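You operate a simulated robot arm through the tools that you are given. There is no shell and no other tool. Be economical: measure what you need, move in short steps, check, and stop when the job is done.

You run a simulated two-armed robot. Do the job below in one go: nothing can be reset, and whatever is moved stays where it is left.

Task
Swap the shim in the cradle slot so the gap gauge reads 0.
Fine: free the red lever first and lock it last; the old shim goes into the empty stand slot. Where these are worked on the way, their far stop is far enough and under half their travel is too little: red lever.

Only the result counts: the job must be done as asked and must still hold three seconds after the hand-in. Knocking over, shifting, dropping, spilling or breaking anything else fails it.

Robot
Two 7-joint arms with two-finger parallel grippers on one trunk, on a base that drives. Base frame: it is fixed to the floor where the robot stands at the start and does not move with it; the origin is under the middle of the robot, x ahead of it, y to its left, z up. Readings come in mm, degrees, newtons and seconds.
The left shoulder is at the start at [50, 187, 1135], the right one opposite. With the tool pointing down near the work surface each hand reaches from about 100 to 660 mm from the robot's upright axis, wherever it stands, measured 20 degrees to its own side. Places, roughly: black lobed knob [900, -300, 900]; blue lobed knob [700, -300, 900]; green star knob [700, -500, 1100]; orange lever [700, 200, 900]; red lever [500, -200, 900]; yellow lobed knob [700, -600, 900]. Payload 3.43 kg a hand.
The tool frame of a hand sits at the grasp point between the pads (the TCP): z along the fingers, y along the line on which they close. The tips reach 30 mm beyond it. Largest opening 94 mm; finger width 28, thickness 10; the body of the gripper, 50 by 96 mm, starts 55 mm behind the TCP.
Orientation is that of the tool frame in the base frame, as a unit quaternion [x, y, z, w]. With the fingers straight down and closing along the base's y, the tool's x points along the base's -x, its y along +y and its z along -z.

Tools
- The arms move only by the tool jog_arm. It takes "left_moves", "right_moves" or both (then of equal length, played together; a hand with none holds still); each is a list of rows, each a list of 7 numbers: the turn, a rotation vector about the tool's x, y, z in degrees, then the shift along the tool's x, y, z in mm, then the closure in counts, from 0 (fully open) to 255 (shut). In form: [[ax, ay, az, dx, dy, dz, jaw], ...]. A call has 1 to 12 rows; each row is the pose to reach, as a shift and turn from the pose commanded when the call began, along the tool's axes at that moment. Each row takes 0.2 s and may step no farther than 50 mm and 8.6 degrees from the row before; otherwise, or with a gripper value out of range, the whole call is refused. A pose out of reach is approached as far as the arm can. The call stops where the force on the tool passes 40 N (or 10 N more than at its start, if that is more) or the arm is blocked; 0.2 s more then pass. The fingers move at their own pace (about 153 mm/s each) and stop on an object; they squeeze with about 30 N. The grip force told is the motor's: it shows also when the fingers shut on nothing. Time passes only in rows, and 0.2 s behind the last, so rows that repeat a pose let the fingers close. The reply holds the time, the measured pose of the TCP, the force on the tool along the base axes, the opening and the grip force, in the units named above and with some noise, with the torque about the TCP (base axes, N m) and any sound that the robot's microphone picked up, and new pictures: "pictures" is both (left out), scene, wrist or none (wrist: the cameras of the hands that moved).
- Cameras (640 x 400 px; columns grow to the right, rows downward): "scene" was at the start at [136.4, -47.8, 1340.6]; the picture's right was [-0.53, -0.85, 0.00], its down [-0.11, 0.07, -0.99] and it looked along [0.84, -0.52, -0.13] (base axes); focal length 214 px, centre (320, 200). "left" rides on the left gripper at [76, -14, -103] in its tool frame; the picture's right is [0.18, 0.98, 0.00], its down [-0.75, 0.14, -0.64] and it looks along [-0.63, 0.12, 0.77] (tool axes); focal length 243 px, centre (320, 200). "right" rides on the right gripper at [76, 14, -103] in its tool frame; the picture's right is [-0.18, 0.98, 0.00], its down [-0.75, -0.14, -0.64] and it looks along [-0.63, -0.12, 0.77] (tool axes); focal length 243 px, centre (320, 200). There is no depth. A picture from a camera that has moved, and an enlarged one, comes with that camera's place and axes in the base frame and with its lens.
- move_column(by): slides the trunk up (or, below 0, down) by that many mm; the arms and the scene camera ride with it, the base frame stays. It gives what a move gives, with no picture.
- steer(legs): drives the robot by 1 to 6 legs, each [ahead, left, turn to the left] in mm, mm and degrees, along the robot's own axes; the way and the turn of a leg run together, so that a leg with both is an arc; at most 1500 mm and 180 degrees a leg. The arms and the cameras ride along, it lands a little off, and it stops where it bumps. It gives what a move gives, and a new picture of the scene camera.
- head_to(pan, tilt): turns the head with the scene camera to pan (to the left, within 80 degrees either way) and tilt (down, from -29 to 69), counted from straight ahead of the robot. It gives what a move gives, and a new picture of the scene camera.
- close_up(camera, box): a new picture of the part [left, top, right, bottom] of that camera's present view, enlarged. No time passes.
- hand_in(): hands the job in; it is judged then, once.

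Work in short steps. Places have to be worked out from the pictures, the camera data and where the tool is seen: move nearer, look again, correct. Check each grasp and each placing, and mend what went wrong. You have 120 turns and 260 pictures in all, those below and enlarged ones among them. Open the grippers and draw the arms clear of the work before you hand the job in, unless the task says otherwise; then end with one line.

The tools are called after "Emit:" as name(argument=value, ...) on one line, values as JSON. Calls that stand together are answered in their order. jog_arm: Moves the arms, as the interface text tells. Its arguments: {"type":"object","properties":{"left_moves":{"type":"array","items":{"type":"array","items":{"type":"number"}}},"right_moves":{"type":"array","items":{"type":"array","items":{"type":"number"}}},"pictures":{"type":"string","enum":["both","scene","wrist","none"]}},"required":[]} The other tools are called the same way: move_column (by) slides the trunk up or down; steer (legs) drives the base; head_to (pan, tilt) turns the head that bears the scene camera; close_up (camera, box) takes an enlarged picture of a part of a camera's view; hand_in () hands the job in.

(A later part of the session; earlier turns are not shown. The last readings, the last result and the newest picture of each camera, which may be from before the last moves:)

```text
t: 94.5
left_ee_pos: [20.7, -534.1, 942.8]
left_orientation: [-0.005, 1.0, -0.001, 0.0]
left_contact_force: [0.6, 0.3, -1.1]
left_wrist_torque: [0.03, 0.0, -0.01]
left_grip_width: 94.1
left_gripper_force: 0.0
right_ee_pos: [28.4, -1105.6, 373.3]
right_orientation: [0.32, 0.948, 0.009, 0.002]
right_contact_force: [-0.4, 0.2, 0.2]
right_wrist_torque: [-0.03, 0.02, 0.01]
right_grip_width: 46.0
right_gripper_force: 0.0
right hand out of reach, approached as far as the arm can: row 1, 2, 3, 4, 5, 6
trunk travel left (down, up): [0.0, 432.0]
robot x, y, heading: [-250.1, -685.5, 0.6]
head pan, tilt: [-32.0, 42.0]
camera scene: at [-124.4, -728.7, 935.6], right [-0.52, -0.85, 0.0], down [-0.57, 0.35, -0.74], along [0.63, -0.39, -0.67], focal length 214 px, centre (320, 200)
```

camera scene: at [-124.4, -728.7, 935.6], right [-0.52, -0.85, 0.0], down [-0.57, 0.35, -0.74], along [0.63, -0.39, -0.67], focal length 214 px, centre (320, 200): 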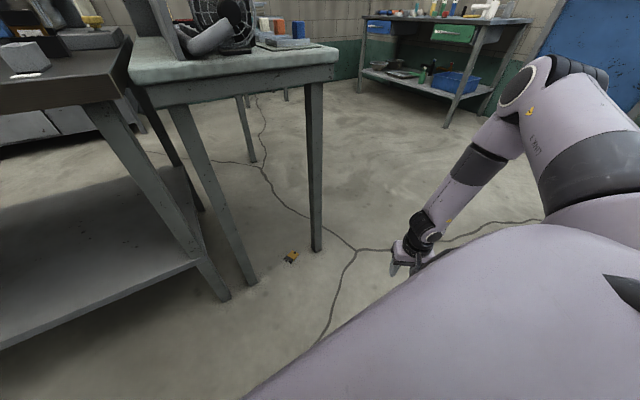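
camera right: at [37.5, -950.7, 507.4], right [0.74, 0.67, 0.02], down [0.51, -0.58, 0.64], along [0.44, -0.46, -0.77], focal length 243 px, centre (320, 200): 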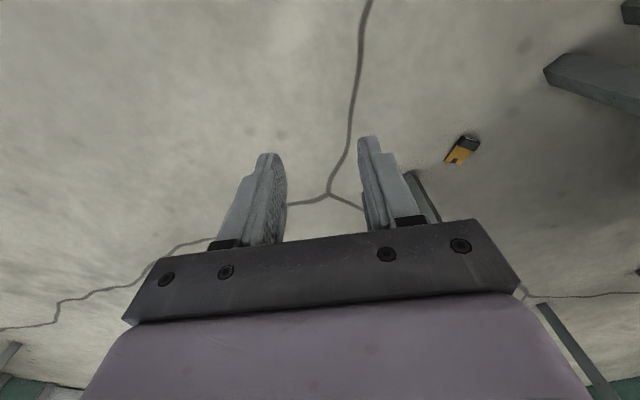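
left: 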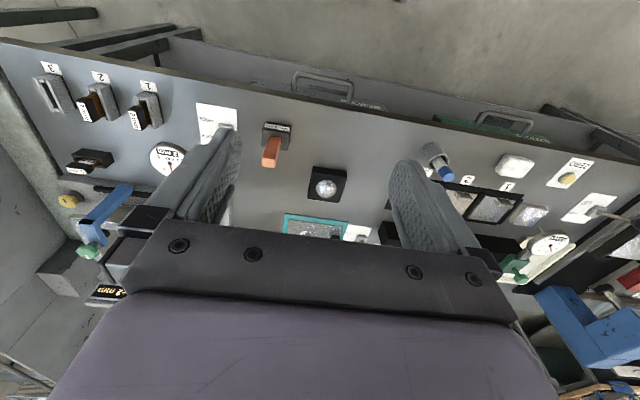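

Moving outward (−y) lets the hand go lower; I test further in that direction.

Emit:
jog_arm(right_moves=[[0, 0, -6, 0, -30, 20, 130], [0, 0, -12, -10, -60, 40, 130], [0, 0, -18, -20, -90, 70, 130], [0, 0, -24, -30, -110, 110, 130], [0, 0, -30, -30, -110, 150, 130], [0, 0, -36, -30, -110, 190, 130], [0, 0, -36, -30, -110, 230, 130], [0, 0, -36, -30, -110, 270, 130]], pictures="scene")

```text
t: 96.3
left_ee_pos: [20.7, -533.7, 942.6]
left_orientation: [-0.005, 1.0, -0.001, 0.0]
left_contact_force: [-0.8, -0.2, 0.9]
left_wrist_torque: [0.01, 0.01, 0.01]
left_grip_width: 94.0
left_gripper_force: 0.1
right_ee_pos: [-28.2, -1181.3, 165.1]
right_orientation: [0.012, 1.0, 0.009, 0.004]
right_contact_force: [0.6, -0.4, -0.3]
right_wrist_torque: [-0.02, 0.01, -0.01]
right_grip_width: 46.4
right_gripper_force: 0.1
right hand out of reach, approached as far as the arm can: row 1, 2, 3, 6, 7, 8
trunk travel left (down, up): [0.0, 432.0]
robot x, y, heading: [-257.1, -686.7, 0.3]
head pan, tilt: [-32.0, 42.0]
camera scene: at [-124.3, -728.7, 935.7], right [-0.52, -0.85, 0.0], down [-0.57, 0.35, -0.74], along [0.63, -0.39, -0.67], focal length 214 px, centre (320, 200)
```

scene: 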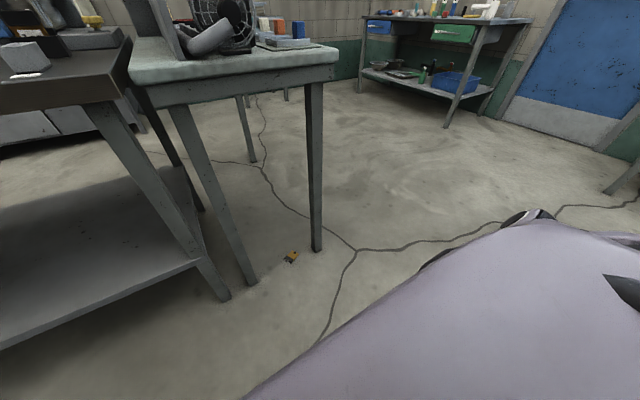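

Now the hand is at z=165 with the elbow lowered. I go further down and see.

Emit:
jog_arm(right_moves=[[0, 0, 0, 0, 0, 30, 130], [0, 0, 0, 0, 0, 60, 130], [0, 0, 0, -30, 20, 85, 130], [0, 0, 0, -60, 40, 85, 130], [0, 0, 0, -100, 60, 85, 130], [0, 0, 0, -140, 80, 85, 130]])

```text
t: 97.7
left_ee_pos: [20.4, -534.4, 942.1]
left_orientation: [-0.005, 1.0, -0.001, 0.0]
left_contact_force: [-0.1, -0.2, 0.7]
left_wrist_torque: [0.02, 0.0, -0.02]
left_grip_width: 94.0
left_gripper_force: 0.1
right_ee_pos: [49.4, -1118.5, 106.9]
right_orientation: [0.012, 0.998, 0.03, 0.044]
right_contact_force: [-0.2, -0.2, 0.2]
right_wrist_torque: [0.0, 0.04, 0.04]
right_grip_width: 46.2
right_gripper_force: 0.1
right hand out of reach, approached as far as the arm can: row 1, 2, 3, 4, 5, 6
trunk travel left (down, up): [0.0, 432.0]
robot x, y, heading: [-253.2, -687.3, 0.5]
head pan, tilt: [-32.0, 42.0]
camera scene: at [-124.4, -728.7, 935.6], right [-0.52, -0.85, 0.0], down [-0.57, 0.35, -0.74], along [0.63, -0.39, -0.67], focal length 214 px, centre (320, 200)
camera right: at [-35.2, -1108.1, 202.2], right [0.2, 0.98, 0.08], down [0.69, -0.2, 0.7], along [0.69, -0.09, -0.71], focal length 243 px, centre (320, 200)
```

scene: 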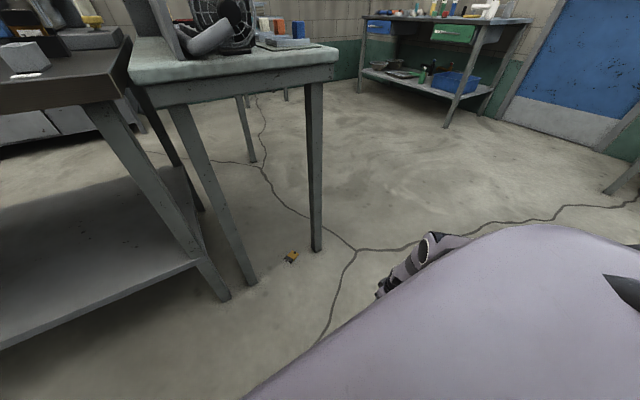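
right: 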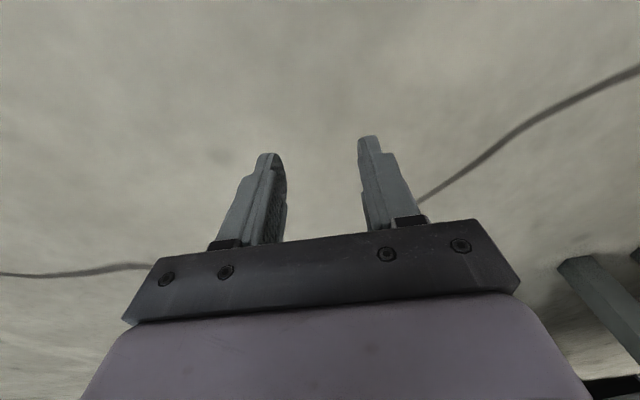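

At full stretch the hand gets to z≈107. I'll use a nearly straight arm with a forward tilt, straighten its roll, and bring it in front of the shoulder so it can slip under the table between the legs.

Emit:
jog_arm(right_moves=[[0.6, -2.5, 0, -7, 25, 0, 130], [1.2, -5, 0, -14, 50, 0, 130], [1.8, -7.5, 0, -21, 75, 0, 130], [2.4, -10, 0, -28, 100, 0, 130], [3, -12.5, 0, -35, 125, 0, 130], [3.4, -15, 0, -40, 150, 0, 130], [3.4, -15, 0, -43, 173, 0, 130], [3.4, -15, 0, -43, 173, 0, 130]])

```text
t: 99.5
left_ee_pos: [21.3, -532.7, 942.2]
left_orientation: [-0.005, 1.0, -0.001, 0.0]
left_contact_force: [-0.6, -0.2, 0.0]
left_wrist_torque: [-0.04, 0.0, -0.01]
left_grip_width: 94.2
left_gripper_force: 0.1
right_ee_pos: [96.5, -975.2, 120.1]
right_orientation: [0.014, 0.985, 0.005, 0.172]
right_contact_force: [0.1, -0.2, 0.5]
right_wrist_torque: [0.0, 0.01, -0.01]
right_grip_width: 46.0
right_gripper_force: 0.1
right hand out of reach, approached as far as the arm can: row 6, 7, 8
trunk travel left (down, up): [0.0, 432.0]
robot x, y, heading: [-251.8, -687.7, 0.4]
head pan, tilt: [-32.0, 42.0]
camera scene: at [-124.4, -728.7, 935.6], right [-0.52, -0.85, 0.0], down [-0.57, 0.35, -0.74], along [0.63, -0.39, -0.67], focal length 214 px, centre (320, 200)
camera right: at [-8.6, -957.3, 189.4], right [0.2, 0.98, 0.07], down [0.49, -0.17, 0.86], along [0.85, -0.14, -0.51], focal length 243 px, centre (320, 200)
```

scene: 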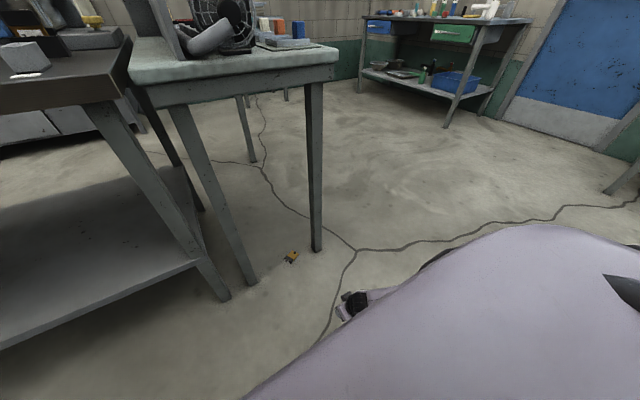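
right: 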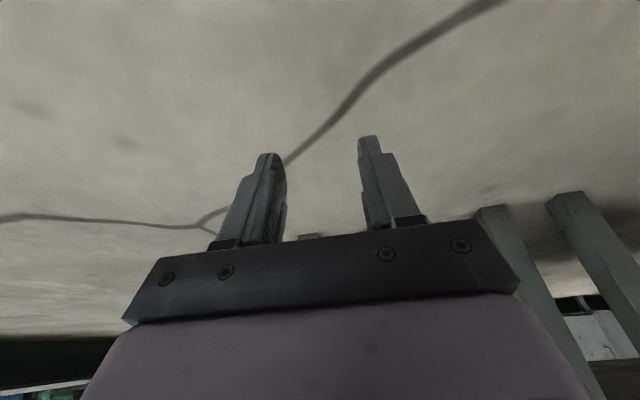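

Emit:
jog_arm(right_moves=[[0, 0, 0, 10, 0, 28, 130], [0, 0, 0, 20, 0, 55, 130], [0, 0, 0, 25, 0, 70, 130], [0, 0, 0, 25, 0, 70, 130]], pictures="none")

```text
t: 100.5
left_ee_pos: [20.7, -533.0, 942.2]
left_orientation: [-0.004, 1.0, -0.001, 0.0]
left_contact_force: [0.1, -0.4, -1.0]
left_wrist_torque: [-0.01, -0.01, 0.0]
left_grip_width: 94.2
left_gripper_force: 0.1
right_ee_pos: [90.4, -973.2, 64.6]
right_orientation: [0.017, 0.984, -0.001, 0.176]
right_contact_force: [-0.5, 0.2, -1.4]
right_wrist_torque: [-0.01, -0.01, -0.01]
right_grip_width: 46.1
right_gripper_force: 0.2
right hand out of reach, approached as far as the arm can: row 2, 3, 4
trunk travel left (down, up): [0.0, 432.0]
robot x, y, heading: [-248.6, -688.5, 0.7]
head pan, tilt: [-32.0, 42.0]
```

The hand gets to z≈65 here at rel (340,−285), lower when closer in. I pull it in slightly with jaws open, then drive in so it comes over the shim between the table legs.

Emit:
jog_arm(right_moves=[[0, 0, 0, 10, 18, -4, 0], [0, 0, 0, 19, 35, -7, 0], [0, 0, 0, 19, 35, -7, 0]], pictures="none")

Emit:
steer(legs=[[0, 5, -0.7], [250, 0, 0]])

```text
t: 101.5
left_ee_pos: [20.4, -531.5, 941.0]
left_orientation: [-0.005, 1.0, -0.002, 0.001]
left_contact_force: [-0.6, -0.2, 0.0]
left_wrist_torque: [0.01, 0.02, -0.02]
left_grip_width: 94.1
left_gripper_force: 0.0
right_ee_pos: [89.1, -1017.5, 68.0]
right_orientation: [0.028, 0.98, -0.052, 0.188]
right_contact_force: [0.1, -0.5, -0.4]
right_wrist_torque: [0.0, 0.0, 0.0]
right_grip_width: 93.8
right_gripper_force: 0.0
right hand out of reach, approached as far as the arm can: row 1, 2, 3
trunk travel left (down, up): [0.0, 432.0]
robot x, y, heading: [-254.2, -687.3, 0.4]
head pan, tilt: [-32.0, 42.0]
stopped in row 3 (right hand): the arm was blocked; the commanded pose is now the measured one
```

```text
t: 103.6
left_ee_pos: [276.5, -534.1, 942.5]
left_orientation: [0.003, 1.0, 0.0, 0.0]
left_contact_force: [-0.5, 0.5, -0.4]
left_wrist_torque: [0.0, -0.01, 0.01]
left_grip_width: 93.9
left_gripper_force: 0.1
right_ee_pos: [336.7, -1017.8, 67.5]
right_orientation: [0.035, 0.98, -0.052, 0.186]
right_contact_force: [0.0, 0.0, -0.8]
right_wrist_torque: [0.03, 0.0, 0.0]
right_grip_width: 93.9
right_gripper_force: 0.0
trunk travel left (down, up): [0.0, 432.0]
robot x, y, heading: [-0.6, -684.4, -0.4]
head pan, tilt: [-32.0, 42.0]
camera scene: at [128.1, -727.1, 935.7], right [-0.54, -0.84, 0.0], down [-0.56, 0.36, -0.74], along [0.63, -0.4, -0.67], focal length 214 px, centre (320, 200)
```

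scene: 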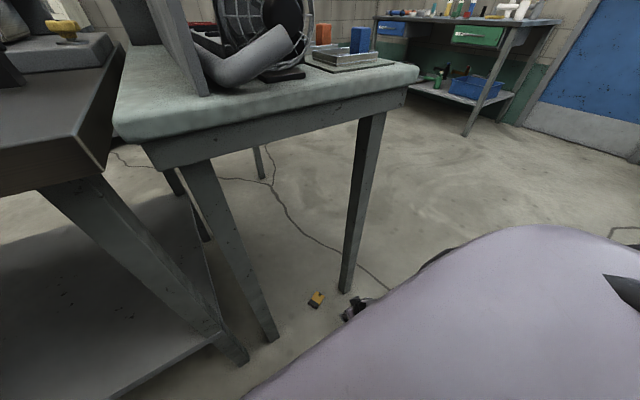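

The arm is blocked further inward, so I keep this pose and shift the base left 85 mm, then look with the wrist camera.

Emit:
steer(legs=[[0, 88, 0.4]])

Emit:
close_up(camera="right", box=[0, 0, 640, 400])

```text
t: 105.1
left_ee_pos: [275.3, -446.5, 943.1]
left_orientation: [-0.001, 1.0, -0.001, 0.001]
left_contact_force: [-0.4, 0.4, -0.4]
left_wrist_torque: [0.0, -0.02, -0.04]
left_grip_width: 93.9
left_gripper_force: 0.0
right_ee_pos: [338.7, -928.9, 69.5]
right_orientation: [0.03, 0.981, -0.051, 0.187]
right_contact_force: [0.4, 0.0, 0.2]
right_wrist_torque: [-0.01, 0.0, -0.01]
right_grip_width: 94.0
right_gripper_force: 0.2
trunk travel left (down, up): [0.0, 432.0]
robot x, y, heading: [0.9, -597.5, 0.0]
head pan, tilt: [-32.0, 42.0]
camera scene: at [128.6, -640.7, 935.7], right [-0.53, -0.85, 0.0], down [-0.57, 0.35, -0.74], along [0.63, -0.39, -0.67], focal length 214 px, centre (320, 200)
```

scene: 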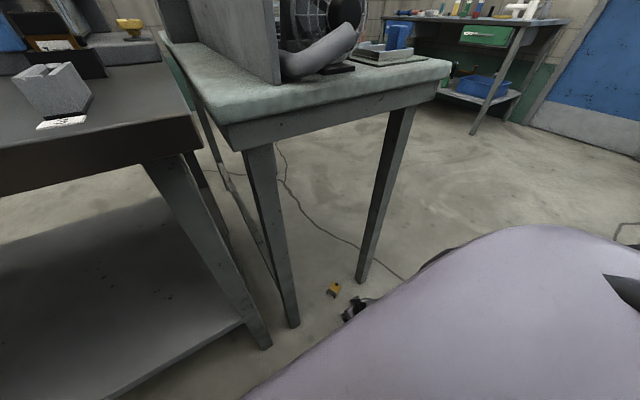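

```text
1.00 times, centred on (320, 200) of right (not enlarged: the box is as wide or as high as the picture)
camera zoom: at [232.1, -900.4, 132.7], right [0.25, 0.97, -0.02], down [0.46, -0.1, 0.88], along [0.85, -0.23, -0.47], focal length 243 px, centre (320, 200)
```

zoom: 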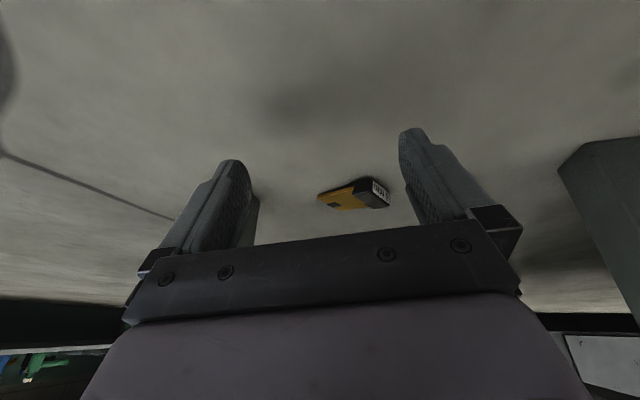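

The shim lies nearly along y at x≈452, centred between the open fingers ahead. I correct the roll and lower here first, before driving forward.

Emit:
jog_arm(right_moves=[[-2, 0, 0, 3, 0, 8, 0], [-4, 0, 0, 6, 0, 16, 0], [-5.8, 0, 0, 10, 0, 25, 0], [-5.8, 0, 0, 10, 0, 25, 0]], pictures="wrist")

```text
t: 106.1
left_ee_pos: [274.1, -446.4, 942.3]
left_orientation: [0.0, 1.0, -0.002, 0.0]
left_contact_force: [0.5, -0.3, 0.0]
left_wrist_torque: [-0.03, 0.0, -0.01]
left_grip_width: 93.8
left_gripper_force: 0.1
right_ee_pos: [337.4, -923.3, 68.2]
right_orientation: [0.022, 0.982, -0.002, 0.188]
right_contact_force: [-0.1, 0.5, 0.2]
right_wrist_torque: [0.02, -0.01, 0.05]
right_grip_width: 94.0
right_gripper_force: 0.0
right hand out of reach, approached as far as the arm can: row 1, 2, 3, 4
trunk travel left (down, up): [0.0, 432.0]
robot x, y, heading: [-2.7, -597.5, -0.1]
head pan, tilt: [-32.0, 42.0]
camera right: at [229.6, -904.7, 134.0], right [0.21, 0.97, 0.07], down [0.46, -0.17, 0.87], along [0.86, -0.15, -0.48], focal length 243 px, centre (320, 200)
```

right: 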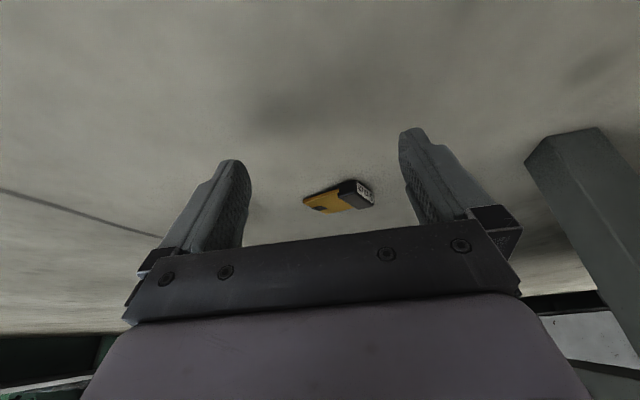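

Roll is level. To get lower I pull the hand inward while descending.

Emit:
jog_arm(right_moves=[[0, 0, 0, 15, 0, 5, 0], [0, 0, 0, 30, 0, 10, 0], [0, 0, 0, 44, 0, 15, 0], [0, 0, 0, 44, 0, 15, 0]], pictures="none")

```text
t: 107.1
left_ee_pos: [275.3, -446.0, 941.7]
left_orientation: [-0.001, 1.0, -0.001, -0.001]
left_contact_force: [0.5, 0.1, -0.3]
left_wrist_torque: [0.01, 0.01, 0.02]
left_grip_width: 93.9
left_gripper_force: 0.1
right_ee_pos: [314.0, -929.2, 59.5]
right_orientation: [0.022, 0.98, -0.008, 0.196]
right_contact_force: [0.0, -0.2, -0.5]
right_wrist_torque: [-0.02, -0.04, 0.02]
right_grip_width: 93.8
right_gripper_force: 0.1
right hand out of reach, approached as far as the arm can: row 1, 2, 3, 4
trunk travel left (down, up): [0.0, 432.0]
robot x, y, heading: [0.4, -597.2, -0.1]
head pan, tilt: [-32.0, 42.0]
```

The reach limit (about 545 mm shoulder-to-wrist) means the hand must be ~390 mm from the robot axis at the floor. I will back off, turn the robot left ~49° so its front-right corner points under the table, and work from there. First back off and test the floor pose.

Emit:
steer(legs=[[-300, 0, 0]])

Emit:
jog_arm(right_moves=[[0, 2, 0, 15, 5, -5, 0], [0, 4, 0, 30, 10, -2, 0], [0, 6, 0, 44, 15, 5, 0], [0, 8, 0, 58, 20, 15, 0], [0, 8, 0, 58, 20, 25, 0], [0, 8, 0, 58, 20, 25, 0]], pictures="wrist")

```text
t: 109.1
left_ee_pos: [-26.1, -447.0, 942.7]
left_orientation: [-0.001, 1.0, -0.002, 0.0]
left_contact_force: [0.1, -0.7, 0.3]
left_wrist_torque: [0.0, -0.03, 0.01]
left_grip_width: 94.1
left_gripper_force: 0.1
right_ee_pos: [10.2, -930.6, 60.3]
right_orientation: [0.022, 0.981, -0.008, 0.194]
right_contact_force: [0.9, 0.2, 0.4]
right_wrist_torque: [0.0, -0.02, -0.02]
right_grip_width: 94.2
right_gripper_force: 0.0
trunk travel left (down, up): [0.0, 432.0]
robot x, y, heading: [-304.1, -597.5, -0.0]
head pan, tilt: [-32.0, 42.0]
camera scene: at [-173.8, -640.4, 935.8], right [-0.53, -0.85, 0.0], down [-0.57, 0.35, -0.74], along [0.63, -0.39, -0.67], focal length 214 px, centre (320, 200)
```

scene: 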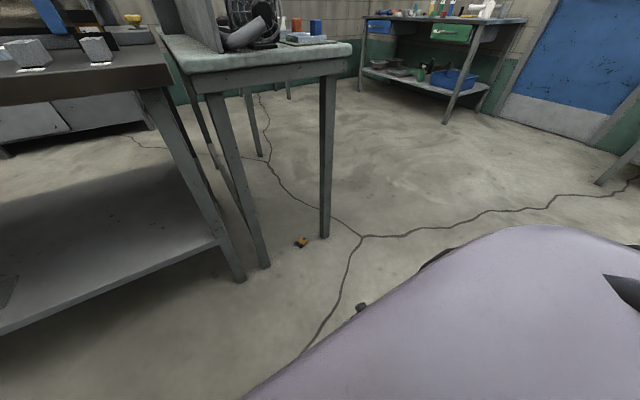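

```text
t: 110.7
left_ee_pos: [-27.4, -447.0, 941.5]
left_orientation: [0.0, 1.0, -0.002, 0.0]
left_contact_force: [-0.1, 0.4, 0.0]
left_wrist_torque: [-0.01, 0.0, 0.01]
left_grip_width: 93.9
left_gripper_force: 0.2
right_ee_pos: [-13.5, -920.0, 47.7]
right_orientation: [0.026, 0.989, -0.016, 0.146]
right_contact_force: [0.5, 0.4, 0.7]
right_wrist_torque: [0.01, 0.01, -0.02]
right_grip_width: 93.9
right_gripper_force: 0.2
right hand out of reach, approached as far as the arm can: row 1, 3, 4, 5, 6
trunk travel left (down, up): [0.0, 432.0]
robot x, y, heading: [-303.2, -598.9, -0.1]
head pan, tilt: [-32.0, 42.0]
stopped in row 6 (right hand): the arm was blocked; the commanded pose is now the measured one
camera right: at [-114.2, -898.8, 122.4], right [0.23, 0.97, 0.03], down [0.53, -0.15, 0.84], along [0.82, -0.18, -0.55], focal length 243 px, centre (320, 200)
```

right: 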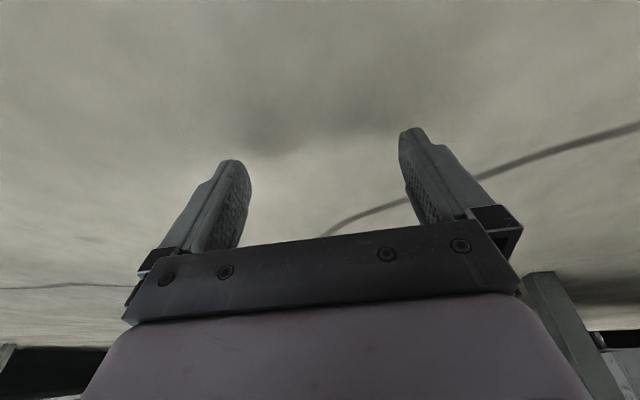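

Emit:
jog_arm(right_moves=[[0, 1, 0, 12, -4, -1, 0], [0, 2, 0, 24, -8, 0, 0], [0, 3, 0, 36, -12, 1, 0], [0, 4, 0, 47, -12, 3, 0], [0, 4, 0, 47, -12, 3, 0]], pictures="none")

```text
t: 111.9
left_ee_pos: [-27.5, -444.9, 943.3]
left_orientation: [-0.001, 1.0, -0.002, -0.001]
left_contact_force: [-0.5, -1.8, 0.1]
left_wrist_torque: [0.0, 0.02, -0.02]
left_grip_width: 94.0
left_gripper_force: 0.1
right_ee_pos: [-48.4, -935.5, 41.9]
right_orientation: [0.028, 0.992, -0.018, 0.118]
right_contact_force: [0.3, -0.2, 0.7]
right_wrist_torque: [-0.03, 0.01, 0.0]
right_grip_width: 93.9
right_gripper_force: 0.1
right hand out of reach, approached as far as the arm can: row 2, 4, 5
trunk travel left (down, up): [0.0, 432.0]
robot x, y, heading: [-303.4, -598.5, 0.0]
head pan, tilt: [-32.0, 42.0]
```

Floor pose works (z≈42, tips ~10 mm above the floor). I now yaw the hand +50° with a radial tilt, so that after turning the robot its jaws close along global y.

Emit:
jog_arm(right_moves=[[1.6, 0.2, 7, 4, -2, -10, 0], [3.1, 0.4, 13.9, 8, -4, -21, 0], [4.7, 0.6, 20.9, 12, -6, -21, 0], [6.3, 0.8, 27.8, 16, -8, -21, 0], [7.9, 1, 34.8, 20, -10, -21, 0], [9.4, 1.2, 41.7, 25, -12, -21, 0], [11, 1.4, 48.7, 25, -13, -21, 0], [11, 1.4, 48.7, 25, -13, -21, 0]], pictures="none")

```text
t: 112.2
left_ee_pos: [-27.5, -447.9, 941.6]
left_orientation: [-0.001, 1.0, -0.001, 0.0]
left_contact_force: [-0.3, 0.3, -0.6]
left_wrist_torque: [-0.01, 0.04, 0.02]
left_grip_width: 94.0
left_gripper_force: 0.2
right_ee_pos: [-55.1, -938.0, 38.6]
right_orientation: [0.03, 0.993, -0.024, 0.113]
right_contact_force: [1.3, -1.3, -0.1]
right_wrist_torque: [0.04, -0.07, 0.14]
right_grip_width: 94.2
right_gripper_force: 0.0
right hand out of reach, approached as far as the arm can: row 1
trunk travel left (down, up): [0.0, 432.0]
robot x, y, heading: [-302.6, -597.8, -0.0]
head pan, tilt: [-32.0, 42.0]
stopped in row 1 (right hand): the force on the tool passed its limit at 60 N (the readings are from after the stop); the commanded pose is now the measured one
```

Something touched (probably a tip or the base). I first raise straight up 70 mm, then rotate.

Emit:
jog_arm(right_moves=[[0, 0, 0, -4, -4, -20, 0], [0, 0, 0, -10, -8, -45, 0], [0, 0, 0, -16, -12, -75, 0]], pictures="none")

Emit:
jog_arm(right_moves=[[1.6, 0.2, 7, 0, 0, 0, 0], [3.1, 0.4, 13.9, 0, 0, 0, 0], [4.7, 0.6, 20.9, 0, 0, 0, 0], [6.3, 0.8, 27.8, 0, 0, 0, 0], [7.9, 1, 34.8, 0, 0, 0, 0], [9.4, 1.2, 41.7, 0, 0, 0, 0], [11, 1.4, 48.7, 0, 0, 0, 0], [11, 1.4, 48.7, 0, 0, 0, 0]], pictures="wrist")

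```text
t: 113.0
left_ee_pos: [-25.8, -447.3, 942.2]
left_orientation: [-0.001, 1.0, -0.002, 0.0]
left_contact_force: [0.1, 0.7, 0.3]
left_wrist_torque: [-0.03, -0.02, -0.05]
left_grip_width: 94.2
left_gripper_force: 0.1
right_ee_pos: [-55.0, -938.2, 40.6]
right_orientation: [0.029, 0.993, -0.025, 0.113]
right_contact_force: [1.6, -1.8, -1.1]
right_wrist_torque: [0.12, -0.01, 0.2]
right_grip_width: 94.1
right_gripper_force: 0.1
right hand out of reach, approached as far as the arm can: row 1, 2, 3
trunk travel left (down, up): [0.0, 432.0]
robot x, y, heading: [-306.0, -598.8, -0.0]
head pan, tilt: [-32.0, 42.0]
```

```text
t: 113.5
left_ee_pos: [-26.7, -447.3, 942.3]
left_orientation: [0.0, 1.0, -0.002, -0.001]
left_contact_force: [-0.4, -0.1, -1.0]
left_wrist_torque: [0.01, 0.01, -0.01]
left_grip_width: 94.0
left_gripper_force: 0.1
right_ee_pos: [-57.1, -955.0, 41.9]
right_orientation: [0.102, 0.987, -0.051, 0.112]
right_contact_force: [1.3, -0.8, -0.4]
right_wrist_torque: [0.06, -0.02, 0.08]
right_grip_width: 93.9
right_gripper_force: 0.1
trunk travel left (down, up): [0.0, 432.0]
robot x, y, heading: [-303.6, -597.4, 0.0]
head pan, tilt: [-32.0, 42.0]
stopped in row 2 (right hand): the force on the tool passed its limit at 46 N (the readings are from after the stop); the commanded pose is now the measured one
camera right: at [-147.3, -914.2, 121.0], right [0.39, 0.92, -0.03], down [0.55, -0.2, 0.81], along [0.74, -0.33, -0.59], focal length 243 px, centre (320, 200)
```

right: 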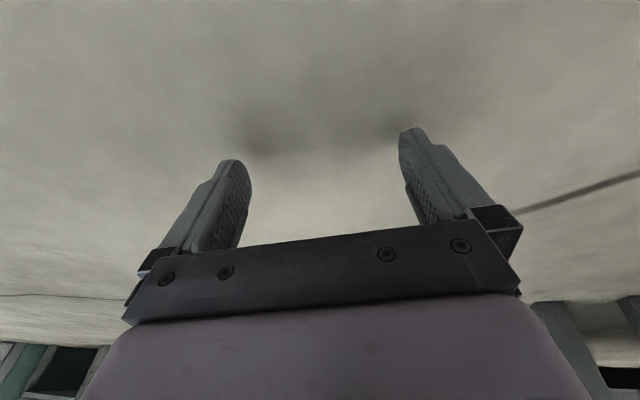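

The arm is near a straight-elbow singularity; I reverse the way it came (outward and up).

Emit:
jog_arm(right_moves=[[0, 0, 0, -12, -9, -5, 0], [0, 0, 0, -24, -18, -12, 0], [0, 0, 0, -36, -27, -25, 0], [0, 0, 0, -48, -36, -45, 0], [0, 0, 0, -60, -45, -70, 0], [0, 0, 0, -60, -45, -100, 0]], pictures="scene")

```text
t: 114.9
left_ee_pos: [-26.7, -446.4, 943.2]
left_orientation: [-0.001, 1.0, -0.001, 0.0]
left_contact_force: [0.7, -0.6, 0.5]
left_wrist_torque: [0.01, 0.02, -0.01]
left_grip_width: 94.1
left_gripper_force: 0.0
right_ee_pos: [-29.7, -998.3, 158.4]
right_orientation: [0.103, 0.987, -0.052, 0.112]
right_contact_force: [0.5, -0.5, -0.4]
right_wrist_torque: [0.0, -0.02, -0.01]
right_grip_width: 93.6
right_gripper_force: 0.0
trunk travel left (down, up): [0.0, 432.0]
robot x, y, heading: [-305.2, -593.1, -0.2]
head pan, tilt: [-32.0, 42.0]
camera scene: at [-173.8, -640.9, 935.6], right [-0.53, -0.85, 0.0], down [-0.57, 0.35, -0.74], along [0.63, -0.39, -0.67], focal length 214 px, centre (320, 200)
```

scene: 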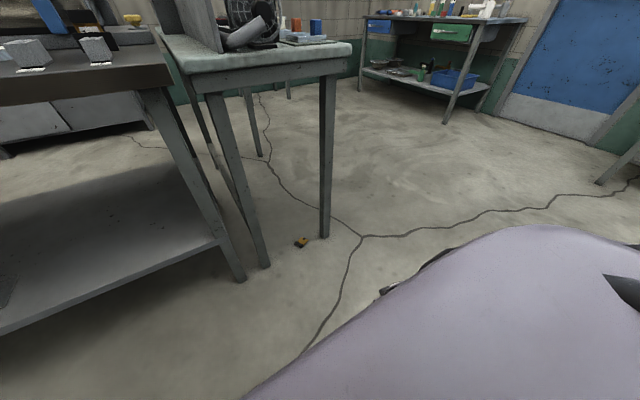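

Emit:
jog_arm(right_moves=[[0.7, 0.5, 6.3, 0, 0, 0, 0], [1.3, 0.9, 12.5, 0, 0, 0, 0], [2, 1.4, 18.8, 0, 0, 0, 0], [2.6, 1.9, 25, 0, 0, 0, 0], [3.3, 2.3, 31.3, 0, 0, 0, 0], [3.9, 2.8, 37.6, 0, 0, 0, 0], [3.9, 2.8, 37.6, 0, 0, 0, 0]], pictures="none")

```text
t: 116.5
left_ee_pos: [-27.6, -446.9, 941.0]
left_orientation: [0.0, 1.0, -0.001, 0.0]
left_contact_force: [0.1, 0.7, 0.3]
left_wrist_torque: [0.05, 0.0, 0.02]
left_grip_width: 94.1
left_gripper_force: 0.1
right_ee_pos: [-30.6, -998.2, 155.2]
right_orientation: [0.421, 0.901, -0.043, 0.094]
right_contact_force: [0.6, 0.5, -0.3]
right_wrist_torque: [0.0, -0.02, 0.01]
right_grip_width: 93.9
right_gripper_force: 0.1
trunk travel left (down, up): [0.0, 432.0]
robot x, y, heading: [-302.9, -595.0, 0.1]
head pan, tilt: [-32.0, 42.0]
```

Emit:
jog_arm(right_moves=[[0, 0, 0, 17, -1, 20, 0], [0, 0, 0, 34, -2, 40, 0], [0, 0, 0, 51, -3, 60, 0], [0, 0, 0, 68, -4, 79, 0], [0, 0, 0, 86, -5, 94, 0], [0, 0, 0, 86, -5, 94, 0]], pictures="wrist")

```text
t: 117.5
left_ee_pos: [-26.6, -446.5, 942.3]
left_orientation: [0.0, 1.0, -0.002, 0.0]
left_contact_force: [-0.2, -0.4, -0.1]
left_wrist_torque: [-0.03, 0.02, 0.01]
left_grip_width: 94.1
left_gripper_force: 0.1
right_ee_pos: [-58.0, -977.5, 69.2]
right_orientation: [0.424, 0.898, -0.05, 0.104]
right_contact_force: [1.4, -2.0, -0.7]
right_wrist_torque: [0.04, 0.01, 0.04]
right_grip_width: 94.0
right_gripper_force: 0.1
trunk travel left (down, up): [0.0, 432.0]
robot x, y, heading: [-301.9, -596.3, -0.2]
head pan, tilt: [-32.0, 42.0]
stopped in row 5 (right hand): the force on the tool passed its limit at 56 N (the readings are from after the stop); the commanded pose is now the measured one
camera right: at [-108.6, -892.3, 151.2], right [0.87, 0.49, 0.04], down [0.27, -0.54, 0.8], along [0.41, -0.68, -0.6], focal length 243 px, centre (320, 200)
```

right: 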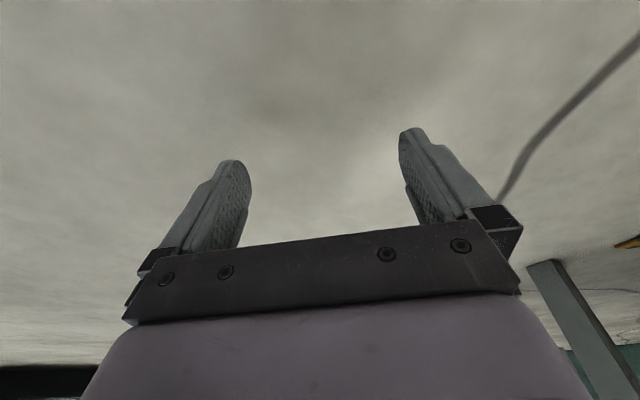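

That contact was the wrist camera against the robot's own base. Better: use the side: hand directly right of the shoulder, with the robot turned to face +y. I raise, un-yaw and un-tilt the hand.

Emit:
jog_arm(right_moves=[[0, 0, 0, -20, 0, -20, 0], [0, 0, 0, -38, 0, -45, 0], [0, 0, 0, -57, 0, -80, 0], [-2, -1.4, -7, -57, 0, -80, 0], [-4, -2, -14, -57, 0, -80, 0], [-5, -1, -21, -57, 0, -80, 0], [-6, 1, -28, -57, 0, -80, 0], [-7.5, 3, -35, -57, 0, -80, 0], [-9, 5.5, -42, -57, 0, -80, 0], [-9.8, 8, -49.5, -57, 0, -80, 0]], pictures="none")

```text
t: 119.8
left_ee_pos: [-27.9, -446.9, 942.3]
left_orientation: [-0.001, 1.0, -0.002, 0.0]
left_contact_force: [0.4, -0.2, 0.3]
left_wrist_torque: [-0.03, -0.01, 0.0]
left_grip_width: 94.0
left_gripper_force: 0.1
right_ee_pos: [-34.6, -1006.6, 161.1]
right_orientation: [0.0, 0.999, 0.015, 0.048]
right_contact_force: [0.5, 0.5, 0.3]
right_wrist_torque: [-0.01, -0.04, -0.03]
right_grip_width: 94.0
right_gripper_force: 0.0
trunk travel left (down, up): [0.0, 432.0]
robot x, y, heading: [-304.1, -595.7, -0.1]
head pan, tilt: [-32.0, 42.0]
```

Emit:
jog_arm(right_moves=[[0.5, 2, 0, 35, 0, 0, 0], [1, 4, 0, 70, 0, 0, 0], [1.7, 5.5, 0, 105, 0, 0, 0], [1.7, 5.5, 0, 140, 0, 0, 0], [1.7, 5.5, 0, 175, 5, 0, 0], [1.7, 5.5, 0, 205, 10, 0, 0], [1.7, 5.5, 0, 205, 10, 0, 0]], pictures="none")

```text
t: 121.3
left_ee_pos: [-27.6, -446.4, 942.8]
left_orientation: [-0.001, 1.0, -0.001, 0.0]
left_contact_force: [0.0, -0.3, 1.1]
left_wrist_torque: [0.03, 0.02, 0.01]
left_grip_width: 94.0
left_gripper_force: 0.1
right_ee_pos: [-239.8, -994.5, 140.7]
right_orientation: [0.001, 1.0, 0.0, -0.001]
right_contact_force: [0.2, 0.1, -0.5]
right_wrist_torque: [0.04, -0.03, 0.01]
right_grip_width: 93.8
right_gripper_force: 0.0
trunk travel left (down, up): [0.0, 432.0]
robot x, y, heading: [-303.7, -598.3, 0.3]
head pan, tilt: [-32.0, 42.0]
```

Emit:
jog_arm(right_moves=[[0, 0, 0, 0, 0, 35, 0], [0, 0, 0, 0, 0, 70, 0], [0, 0, 0, 0, 0, 98, 0], [0, 0, 0, 0, 0, 98, 0]], pictures="wrist")

```text
t: 122.3
left_ee_pos: [-27.5, -446.3, 941.3]
left_orientation: [-0.001, 1.0, -0.001, 0.001]
left_contact_force: [0.2, -0.3, 0.0]
left_wrist_torque: [0.02, 0.01, 0.0]
left_grip_width: 93.9
left_gripper_force: 0.1
right_ee_pos: [-238.0, -994.1, 43.7]
right_orientation: [0.0, 1.0, 0.0, -0.001]
right_contact_force: [-0.5, -0.3, -0.5]
right_wrist_torque: [0.03, 0.02, 0.0]
right_grip_width: 94.0
right_gripper_force: 0.1
trunk travel left (down, up): [0.0, 432.0]
robot x, y, heading: [-300.2, -599.3, -0.0]
head pan, tilt: [-32.0, 42.0]
camera right: at [-313.7, -979.6, 144.3], right [0.19, 0.98, 0.0], down [0.75, -0.14, 0.64], along [0.63, -0.12, -0.77], focal length 243 px, centre (320, 200)
```

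right: 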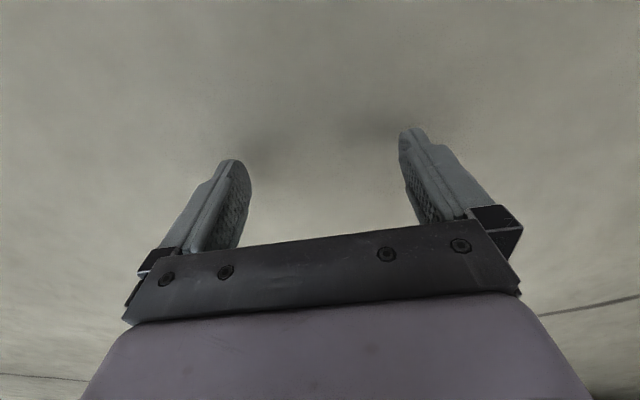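

The hand gets to the floor without limits here. I raise it, turn the robot to face +y and shift so the hand is just in front of the table at the shim's y.

Emit:
jog_arm(right_moves=[[0, 0, 0, 0, 0, -30, 0], [0, 0, 0, 0, 0, -60, 0]], pictures="none")

Emit:
steer(legs=[[0, 0, 90], [-389, 0, 0], [0, -240, 0]])

Emit:
close_up(camera="right", box=[0, 0, 640, 400])

Emit:
head_to(pan=-75, tilt=45)

```text
t: 123.0
left_ee_pos: [-27.6, -447.3, 942.0]
left_orientation: [-0.001, 1.0, -0.002, 0.0]
left_contact_force: [0.2, -0.2, 0.2]
left_wrist_torque: [-0.02, 0.0, -0.01]
left_grip_width: 94.1
left_gripper_force: 0.2
right_ee_pos: [-237.6, -993.2, 102.8]
right_orientation: [0.001, 1.0, 0.0, -0.001]
right_contact_force: [0.3, 0.2, 1.0]
right_wrist_torque: [0.02, 0.0, 0.01]
right_grip_width: 94.0
right_gripper_force: 0.2
trunk travel left (down, up): [0.0, 432.0]
robot x, y, heading: [-302.0, -598.9, -0.1]
head pan, tilt: [-32.0, 42.0]
```

```text
t: 131.6
left_ee_pos: [-215.3, -709.6, 942.8]
left_orientation: [0.723, -0.691, 0.002, -0.002]
left_contact_force: [0.1, -0.2, -0.5]
left_wrist_torque: [0.0, 0.0, 0.02]
left_grip_width: 94.3
left_gripper_force: 0.0
right_ee_pos: [343.2, -894.5, 102.2]
right_orientation: [0.722, -0.692, 0.0, 0.002]
right_contact_force: [1.1, 0.1, -0.8]
right_wrist_torque: [-0.01, -0.01, 0.01]
right_grip_width: 94.3
right_gripper_force: 0.0
trunk travel left (down, up): [0.0, 432.0]
robot x, y, heading: [-48.5, -977.7, 92.7]
head pan, tilt: [-32.0, 42.0]
camera scene: at [-14.4, -844.6, 935.6], right [0.87, -0.49, 0.0], down [-0.33, -0.58, -0.74], along [0.36, 0.65, -0.67], focal length 214 px, centre (320, 200)
```

scene: 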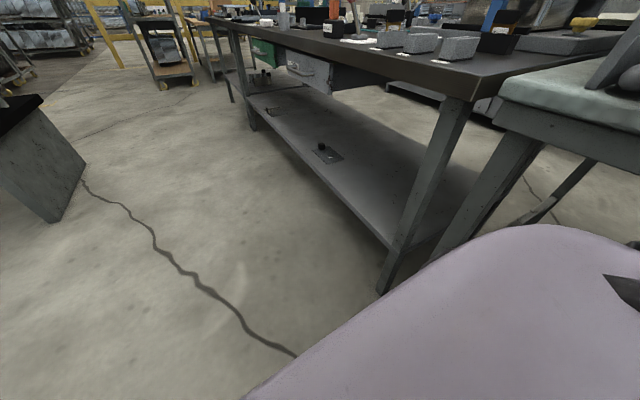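

```text
1.00 times, centred on (320, 200) of right (not enlarged: the box is as wide or as high as the picture)
camera zoom: at [331.8, -970.2, 205.2], right [-0.99, 0.14, 0.0], down [0.11, 0.76, 0.64], along [0.09, 0.63, -0.77], focal length 243 px, centre (320, 200)
```

zoom: 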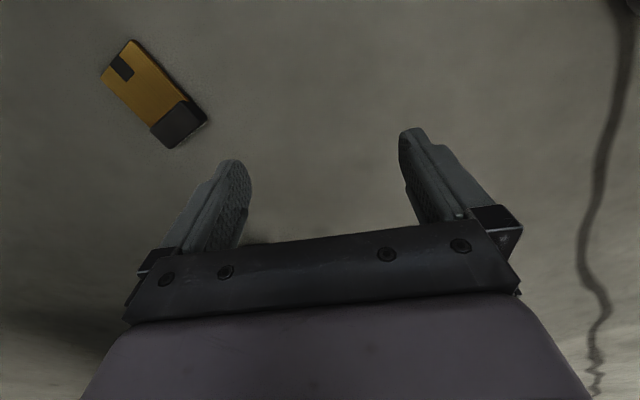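

```text
t: 132.7
left_ee_pos: [-215.0, -709.1, 943.4]
left_orientation: [0.723, -0.691, 0.001, -0.001]
left_contact_force: [-0.5, 0.4, 0.9]
left_wrist_torque: [0.02, 0.01, -0.01]
left_grip_width: 94.1
left_gripper_force: 0.0
right_ee_pos: [342.8, -893.7, 103.7]
right_orientation: [0.723, -0.691, 0.0, 0.001]
right_contact_force: [0.0, -0.4, 0.5]
right_wrist_torque: [0.0, 0.01, 0.03]
right_grip_width: 94.1
right_gripper_force: 0.0
trunk travel left (down, up): [0.0, 432.0]
robot x, y, heading: [-51.0, -974.6, 92.5]
head pan, tilt: [-75.0, 45.0]
camera scene: at [22.1, -892.7, 931.3], right [0.3, -0.95, 0.0], down [-0.67, -0.21, -0.71], along [0.67, 0.21, -0.71], focal length 214 px, centre (320, 200)
```

scene: 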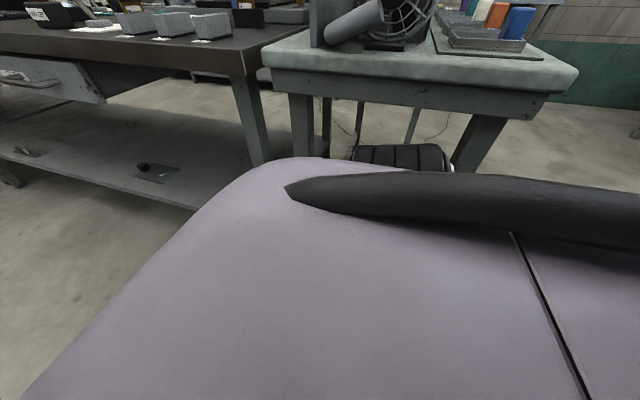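

The shim is well seen: cap front (454,-897), plate end (480,-958). I drive the hand over it and turn the jaws −20° to close across its width.

Emit:
steer(legs=[[-39, 0, 0], [0, -122, 0]])

Emit:
jog_arm(right_moves=[[0, 0, -7, 0, 0, 0, 0], [0, 0, -14, 0, 0, 0, 0], [0, 0, -20, 0, 0, 0, 0], [0, 0, -20, 0, 0, 0, 0]], pictures="wrist")

```text
t: 134.9
left_ee_pos: [-89.3, -742.4, 941.6]
left_orientation: [0.724, -0.69, 0.001, -0.001]
left_contact_force: [0.0, -0.7, 0.3]
left_wrist_torque: [-0.02, 0.02, 0.01]
left_grip_width: 94.2
left_gripper_force: 0.0
right_ee_pos: [466.2, -928.0, 104.9]
right_orientation: [0.722, -0.692, 0.0, 0.001]
right_contact_force: [-0.5, 0.3, 0.0]
right_wrist_torque: [0.02, 0.01, 0.02]
right_grip_width: 94.0
right_gripper_force: 0.1
trunk travel left (down, up): [0.0, 432.0]
robot x, y, heading: [73.1, -1013.2, 92.4]
head pan, tilt: [-75.0, 45.0]
camera scene: at [146.6, -926.4, 931.3], right [0.3, -0.95, 0.0], down [-0.67, -0.21, -0.71], along [0.67, 0.21, -0.71], focal length 214 px, centre (320, 200)
```

scene: 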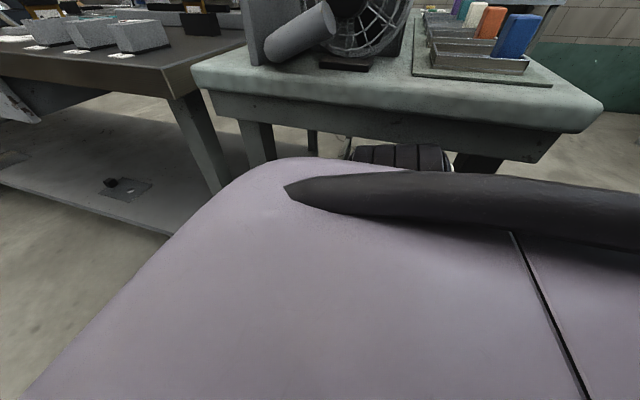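

```text
t: 135.9
left_ee_pos: [-90.0, -741.5, 941.9]
left_orientation: [0.723, -0.691, 0.002, -0.002]
left_contact_force: [0.4, 0.4, 0.3]
left_wrist_torque: [0.02, 0.04, -0.01]
left_grip_width: 94.0
left_gripper_force: 0.1
right_ee_pos: [467.3, -926.7, 104.2]
right_orientation: [0.831, -0.556, 0.001, 0.001]
right_contact_force: [-0.4, 0.0, 0.6]
right_wrist_torque: [-0.01, 0.03, 0.04]
right_grip_width: 94.1
right_gripper_force: 0.0
trunk travel left (down, up): [0.0, 432.0]
robot x, y, heading: [68.2, -1009.6, 92.8]
head pan, tilt: [-75.0, 45.0]
camera right: at [483.6, -1003.4, 205.2], right [-0.98, -0.21, 0.0], down [-0.16, 0.75, 0.64], along [-0.13, 0.63, -0.77], focal length 243 px, centre (320, 200)
```

right: 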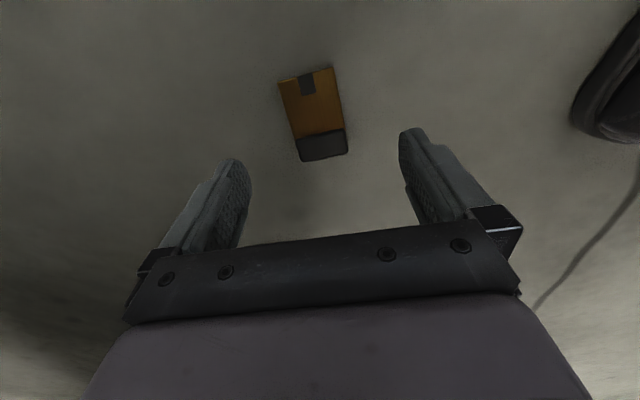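

Aligned between the fingers, 5 mm off centre. I correct, lower to just above the floor and close.

Emit:
jog_arm(right_moves=[[0, 0, 0, 4, -5, 25, 60], [0, 0, 0, 4, -5, 50, 60], [0, 0, 0, 4, -5, 65, 60], [0, 0, 0, 4, -5, 71, 60], [0, 0, 0, 4, -5, 71, 60], [0, 0, 0, 4, -5, 71, 255], [0, 0, 0, 4, -5, 71, 255], [0, 0, 0, 4, -5, 71, 255]], pictures="wrist")

```text
t: 137.7
left_ee_pos: [-90.5, -741.3, 941.2]
left_orientation: [0.722, -0.692, 0.001, -0.002]
left_contact_force: [-0.4, -0.1, 0.0]
left_wrist_torque: [0.02, 0.01, -0.01]
left_grip_width: 93.9
left_gripper_force: 0.1
right_ee_pos: [471.3, -929.2, 31.9]
right_orientation: [0.831, -0.556, 0.0, 0.001]
right_contact_force: [0.3, 0.5, 0.7]
right_wrist_torque: [0.0, 0.01, 0.04]
right_grip_width: 44.1
right_gripper_force: 29.9
trunk travel left (down, up): [0.0, 432.0]
robot x, y, heading: [69.2, -1011.5, 92.5]
head pan, tilt: [-75.0, 45.0]
camera right: at [488.8, -1004.7, 133.4], right [-0.98, -0.2, 0.0], down [-0.16, 0.75, 0.64], along [-0.13, 0.63, -0.77], focal length 243 px, centre (320, 200)
```

right: 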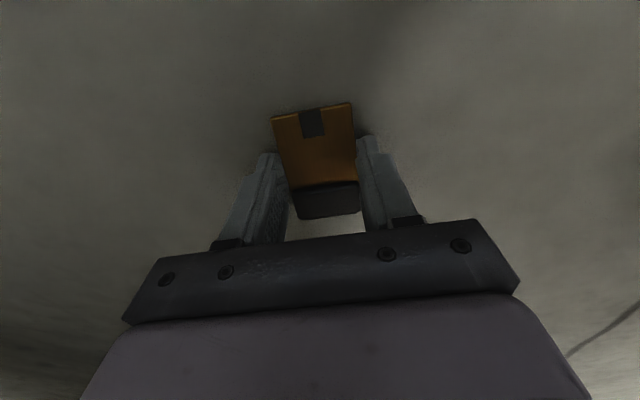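

Gripped (44 mm, 30 N). I lift it 50 mm and back the robot straight out from under the table.

Emit:
jog_arm(right_moves=[[0, 0, 0, 0, 0, -10, 255], [0, 0, 0, 0, 0, -25, 255], [0, 0, 0, 0, 0, -40, 255], [0, 0, 0, 0, 0, -50, 255], [0, 0, 0, 0, 0, -50, 255]], pictures="none")

Emit:
steer(legs=[[0, 300, 0]])

Emit:
close_up(camera="right", box=[0, 0, 640, 400])

```text
t: 138.9
left_ee_pos: [-91.1, -741.1, 942.3]
left_orientation: [0.723, -0.691, 0.001, -0.001]
left_contact_force: [0.6, 0.1, 0.2]
left_wrist_torque: [-0.01, 0.01, 0.01]
left_grip_width: 93.8
left_gripper_force: 0.0
right_ee_pos: [473.0, -928.5, 83.7]
right_orientation: [0.831, -0.556, 0.0, 0.001]
right_contact_force: [-0.8, 0.3, -1.2]
right_wrist_torque: [0.0, 0.04, 0.03]
right_grip_width: 44.2
right_gripper_force: 30.0
trunk travel left (down, up): [0.0, 432.0]
robot x, y, heading: [71.1, -1012.7, 92.4]
head pan, tilt: [-75.0, 45.0]
```

```text
t: 142.2
left_ee_pos: [-395.3, -755.7, 942.3]
left_orientation: [0.723, -0.691, 0.001, -0.001]
left_contact_force: [-0.5, 0.3, 0.4]
left_wrist_torque: [-0.01, 0.04, -0.01]
left_grip_width: 93.9
left_gripper_force: 0.1
right_ee_pos: [167.8, -942.7, 83.0]
right_orientation: [0.832, -0.555, 0.0, 0.001]
right_contact_force: [0.3, 0.4, -1.3]
right_wrist_torque: [0.0, 0.0, -0.04]
right_grip_width: 44.1
right_gripper_force: 29.7
trunk travel left (down, up): [0.0, 432.0]
robot x, y, heading: [-230.4, -1025.4, 92.7]
head pan, tilt: [-75.0, 45.0]
camera scene: at [-158.7, -940.2, 931.3], right [0.3, -0.95, 0.0], down [-0.67, -0.21, -0.71], along [0.67, 0.21, -0.71], focal length 214 px, centre (320, 200)
```

scene: 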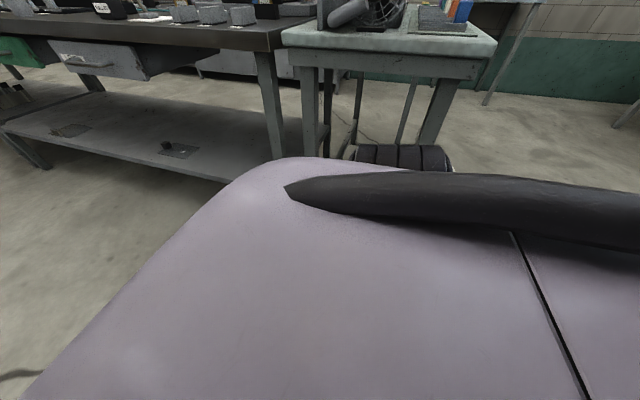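

```text
1.00 times, centred on (320, 200) of right (not enlarged: the box is as wide or as high as the picture)
camera zoom: at [184.1, -1017.7, 184.6], right [-0.98, -0.21, 0.0], down [-0.16, 0.75, 0.64], along [-0.13, 0.63, -0.77], focal length 243 px, centre (320, 200)
```

zoom: 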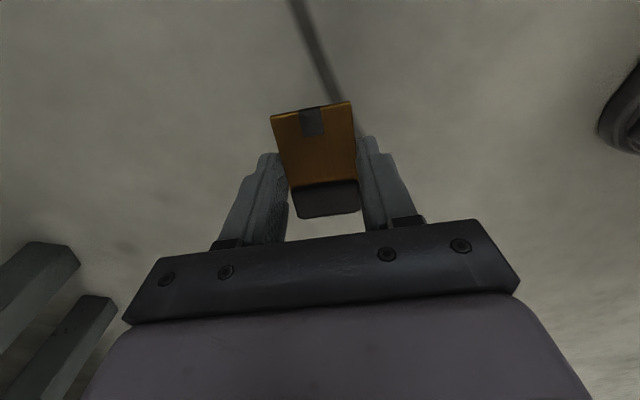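

Still held firmly. I turn back to heading 0, drive left toward the bench front, and raise the trunk.

Emit:
steer(legs=[[0, 0, -92.7]])

Emit:
move_column(by=350)

Emit:
jog_arm(right_moves=[[0, 0, 0, 0, 0, -20, 255], [0, 0, 0, 0, 0, -45, 255], [0, 0, 0, 0, 0, -75, 255], [0, 0, 0, 0, 0, -105, 255], [0, 0, 0, 0, 0, -135, 255], [0, 0, 0, 0, 0, -165, 255], [0, 0, 0, 0, 0, -195, 255], [0, 0, 0, 0, 0, -225, 255], [0, 0, 0, 0, 0, -255, 255], [0, 0, 0, 0, 0, -285, 255], [0, 0, 0, 0, 0, -310, 255], [0, 0, 0, 0, 0, -330, 255]], pictures="none")

```text
t: 146.5
left_ee_pos: [40.8, -871.6, 942.1]
left_orientation: [-0.004, 1.0, -0.001, 0.001]
left_contact_force: [0.1, -0.2, -0.4]
left_wrist_torque: [-0.04, 0.02, 0.0]
left_grip_width: 93.9
left_gripper_force: 0.2
right_ee_pos: [-165.8, -1428.7, 82.8]
right_orientation: [-0.177, 0.984, 0.002, -0.001]
right_contact_force: [0.5, -0.7, -1.3]
right_wrist_torque: [0.0, 0.02, 0.02]
right_grip_width: 44.3
right_gripper_force: 30.3
trunk travel left (down, up): [0.0, 432.0]
robot x, y, heading: [-232.1, -1024.2, 0.5]
head pan, tilt: [-75.0, 45.0]
camera scene: at [-153.3, -1101.1, 931.3], right [-0.96, -0.27, 0.0], down [-0.19, 0.68, -0.71], along [0.19, -0.68, -0.71], focal length 214 px, centre (320, 200)
```

scene: 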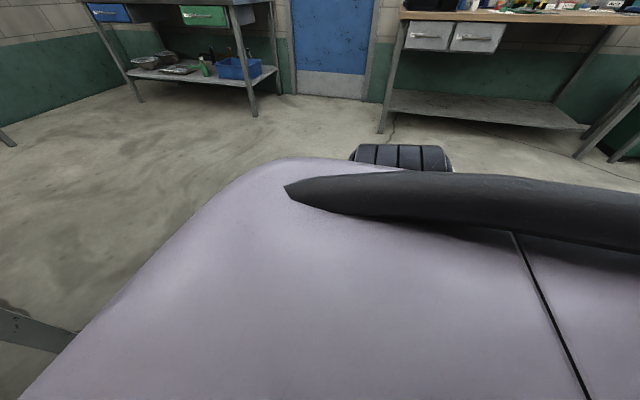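

```text
t: 149.9
left_ee_pos: [41.4, -871.7, 1292.7]
left_orientation: [-0.006, 1.0, -0.002, 0.0]
left_contact_force: [0.1, 0.6, -0.4]
left_wrist_torque: [0.02, 0.0, -0.01]
left_grip_width: 94.1
left_gripper_force: 0.0
right_ee_pos: [-165.5, -1427.2, 433.0]
right_orientation: [-0.177, 0.984, 0.002, -0.001]
right_contact_force: [-0.1, 0.5, -0.8]
right_wrist_torque: [-0.03, 0.02, 0.02]
right_grip_width: 44.1
right_gripper_force: 30.2
trunk travel left (down, up): [-350.0, 82.0]
robot x, y, heading: [-234.3, -1026.1, 0.3]
head pan, tilt: [-75.0, 45.0]
```

```text
t: 152.5
left_ee_pos: [41.1, -871.5, 1292.4]
left_orientation: [-0.006, 1.0, -0.002, 0.0]
left_contact_force: [-0.3, 0.2, 0.0]
left_wrist_torque: [0.0, 0.01, 0.04]
left_grip_width: 93.7
left_gripper_force: 0.1
right_ee_pos: [-139.8, -1410.3, 686.3]
right_orientation: [-0.177, 0.984, 0.001, -0.002]
right_contact_force: [0.1, 0.1, -1.0]
right_wrist_torque: [-0.03, 0.01, -0.01]
right_grip_width: 44.2
right_gripper_force: 29.9
right hand out of reach, approached as far as the arm can: row 8, 9, 10, 11, 12
trunk travel left (down, up): [-350.0, 82.0]
robot x, y, heading: [-231.0, -1022.4, 0.3]
head pan, tilt: [-75.0, 45.0]
```

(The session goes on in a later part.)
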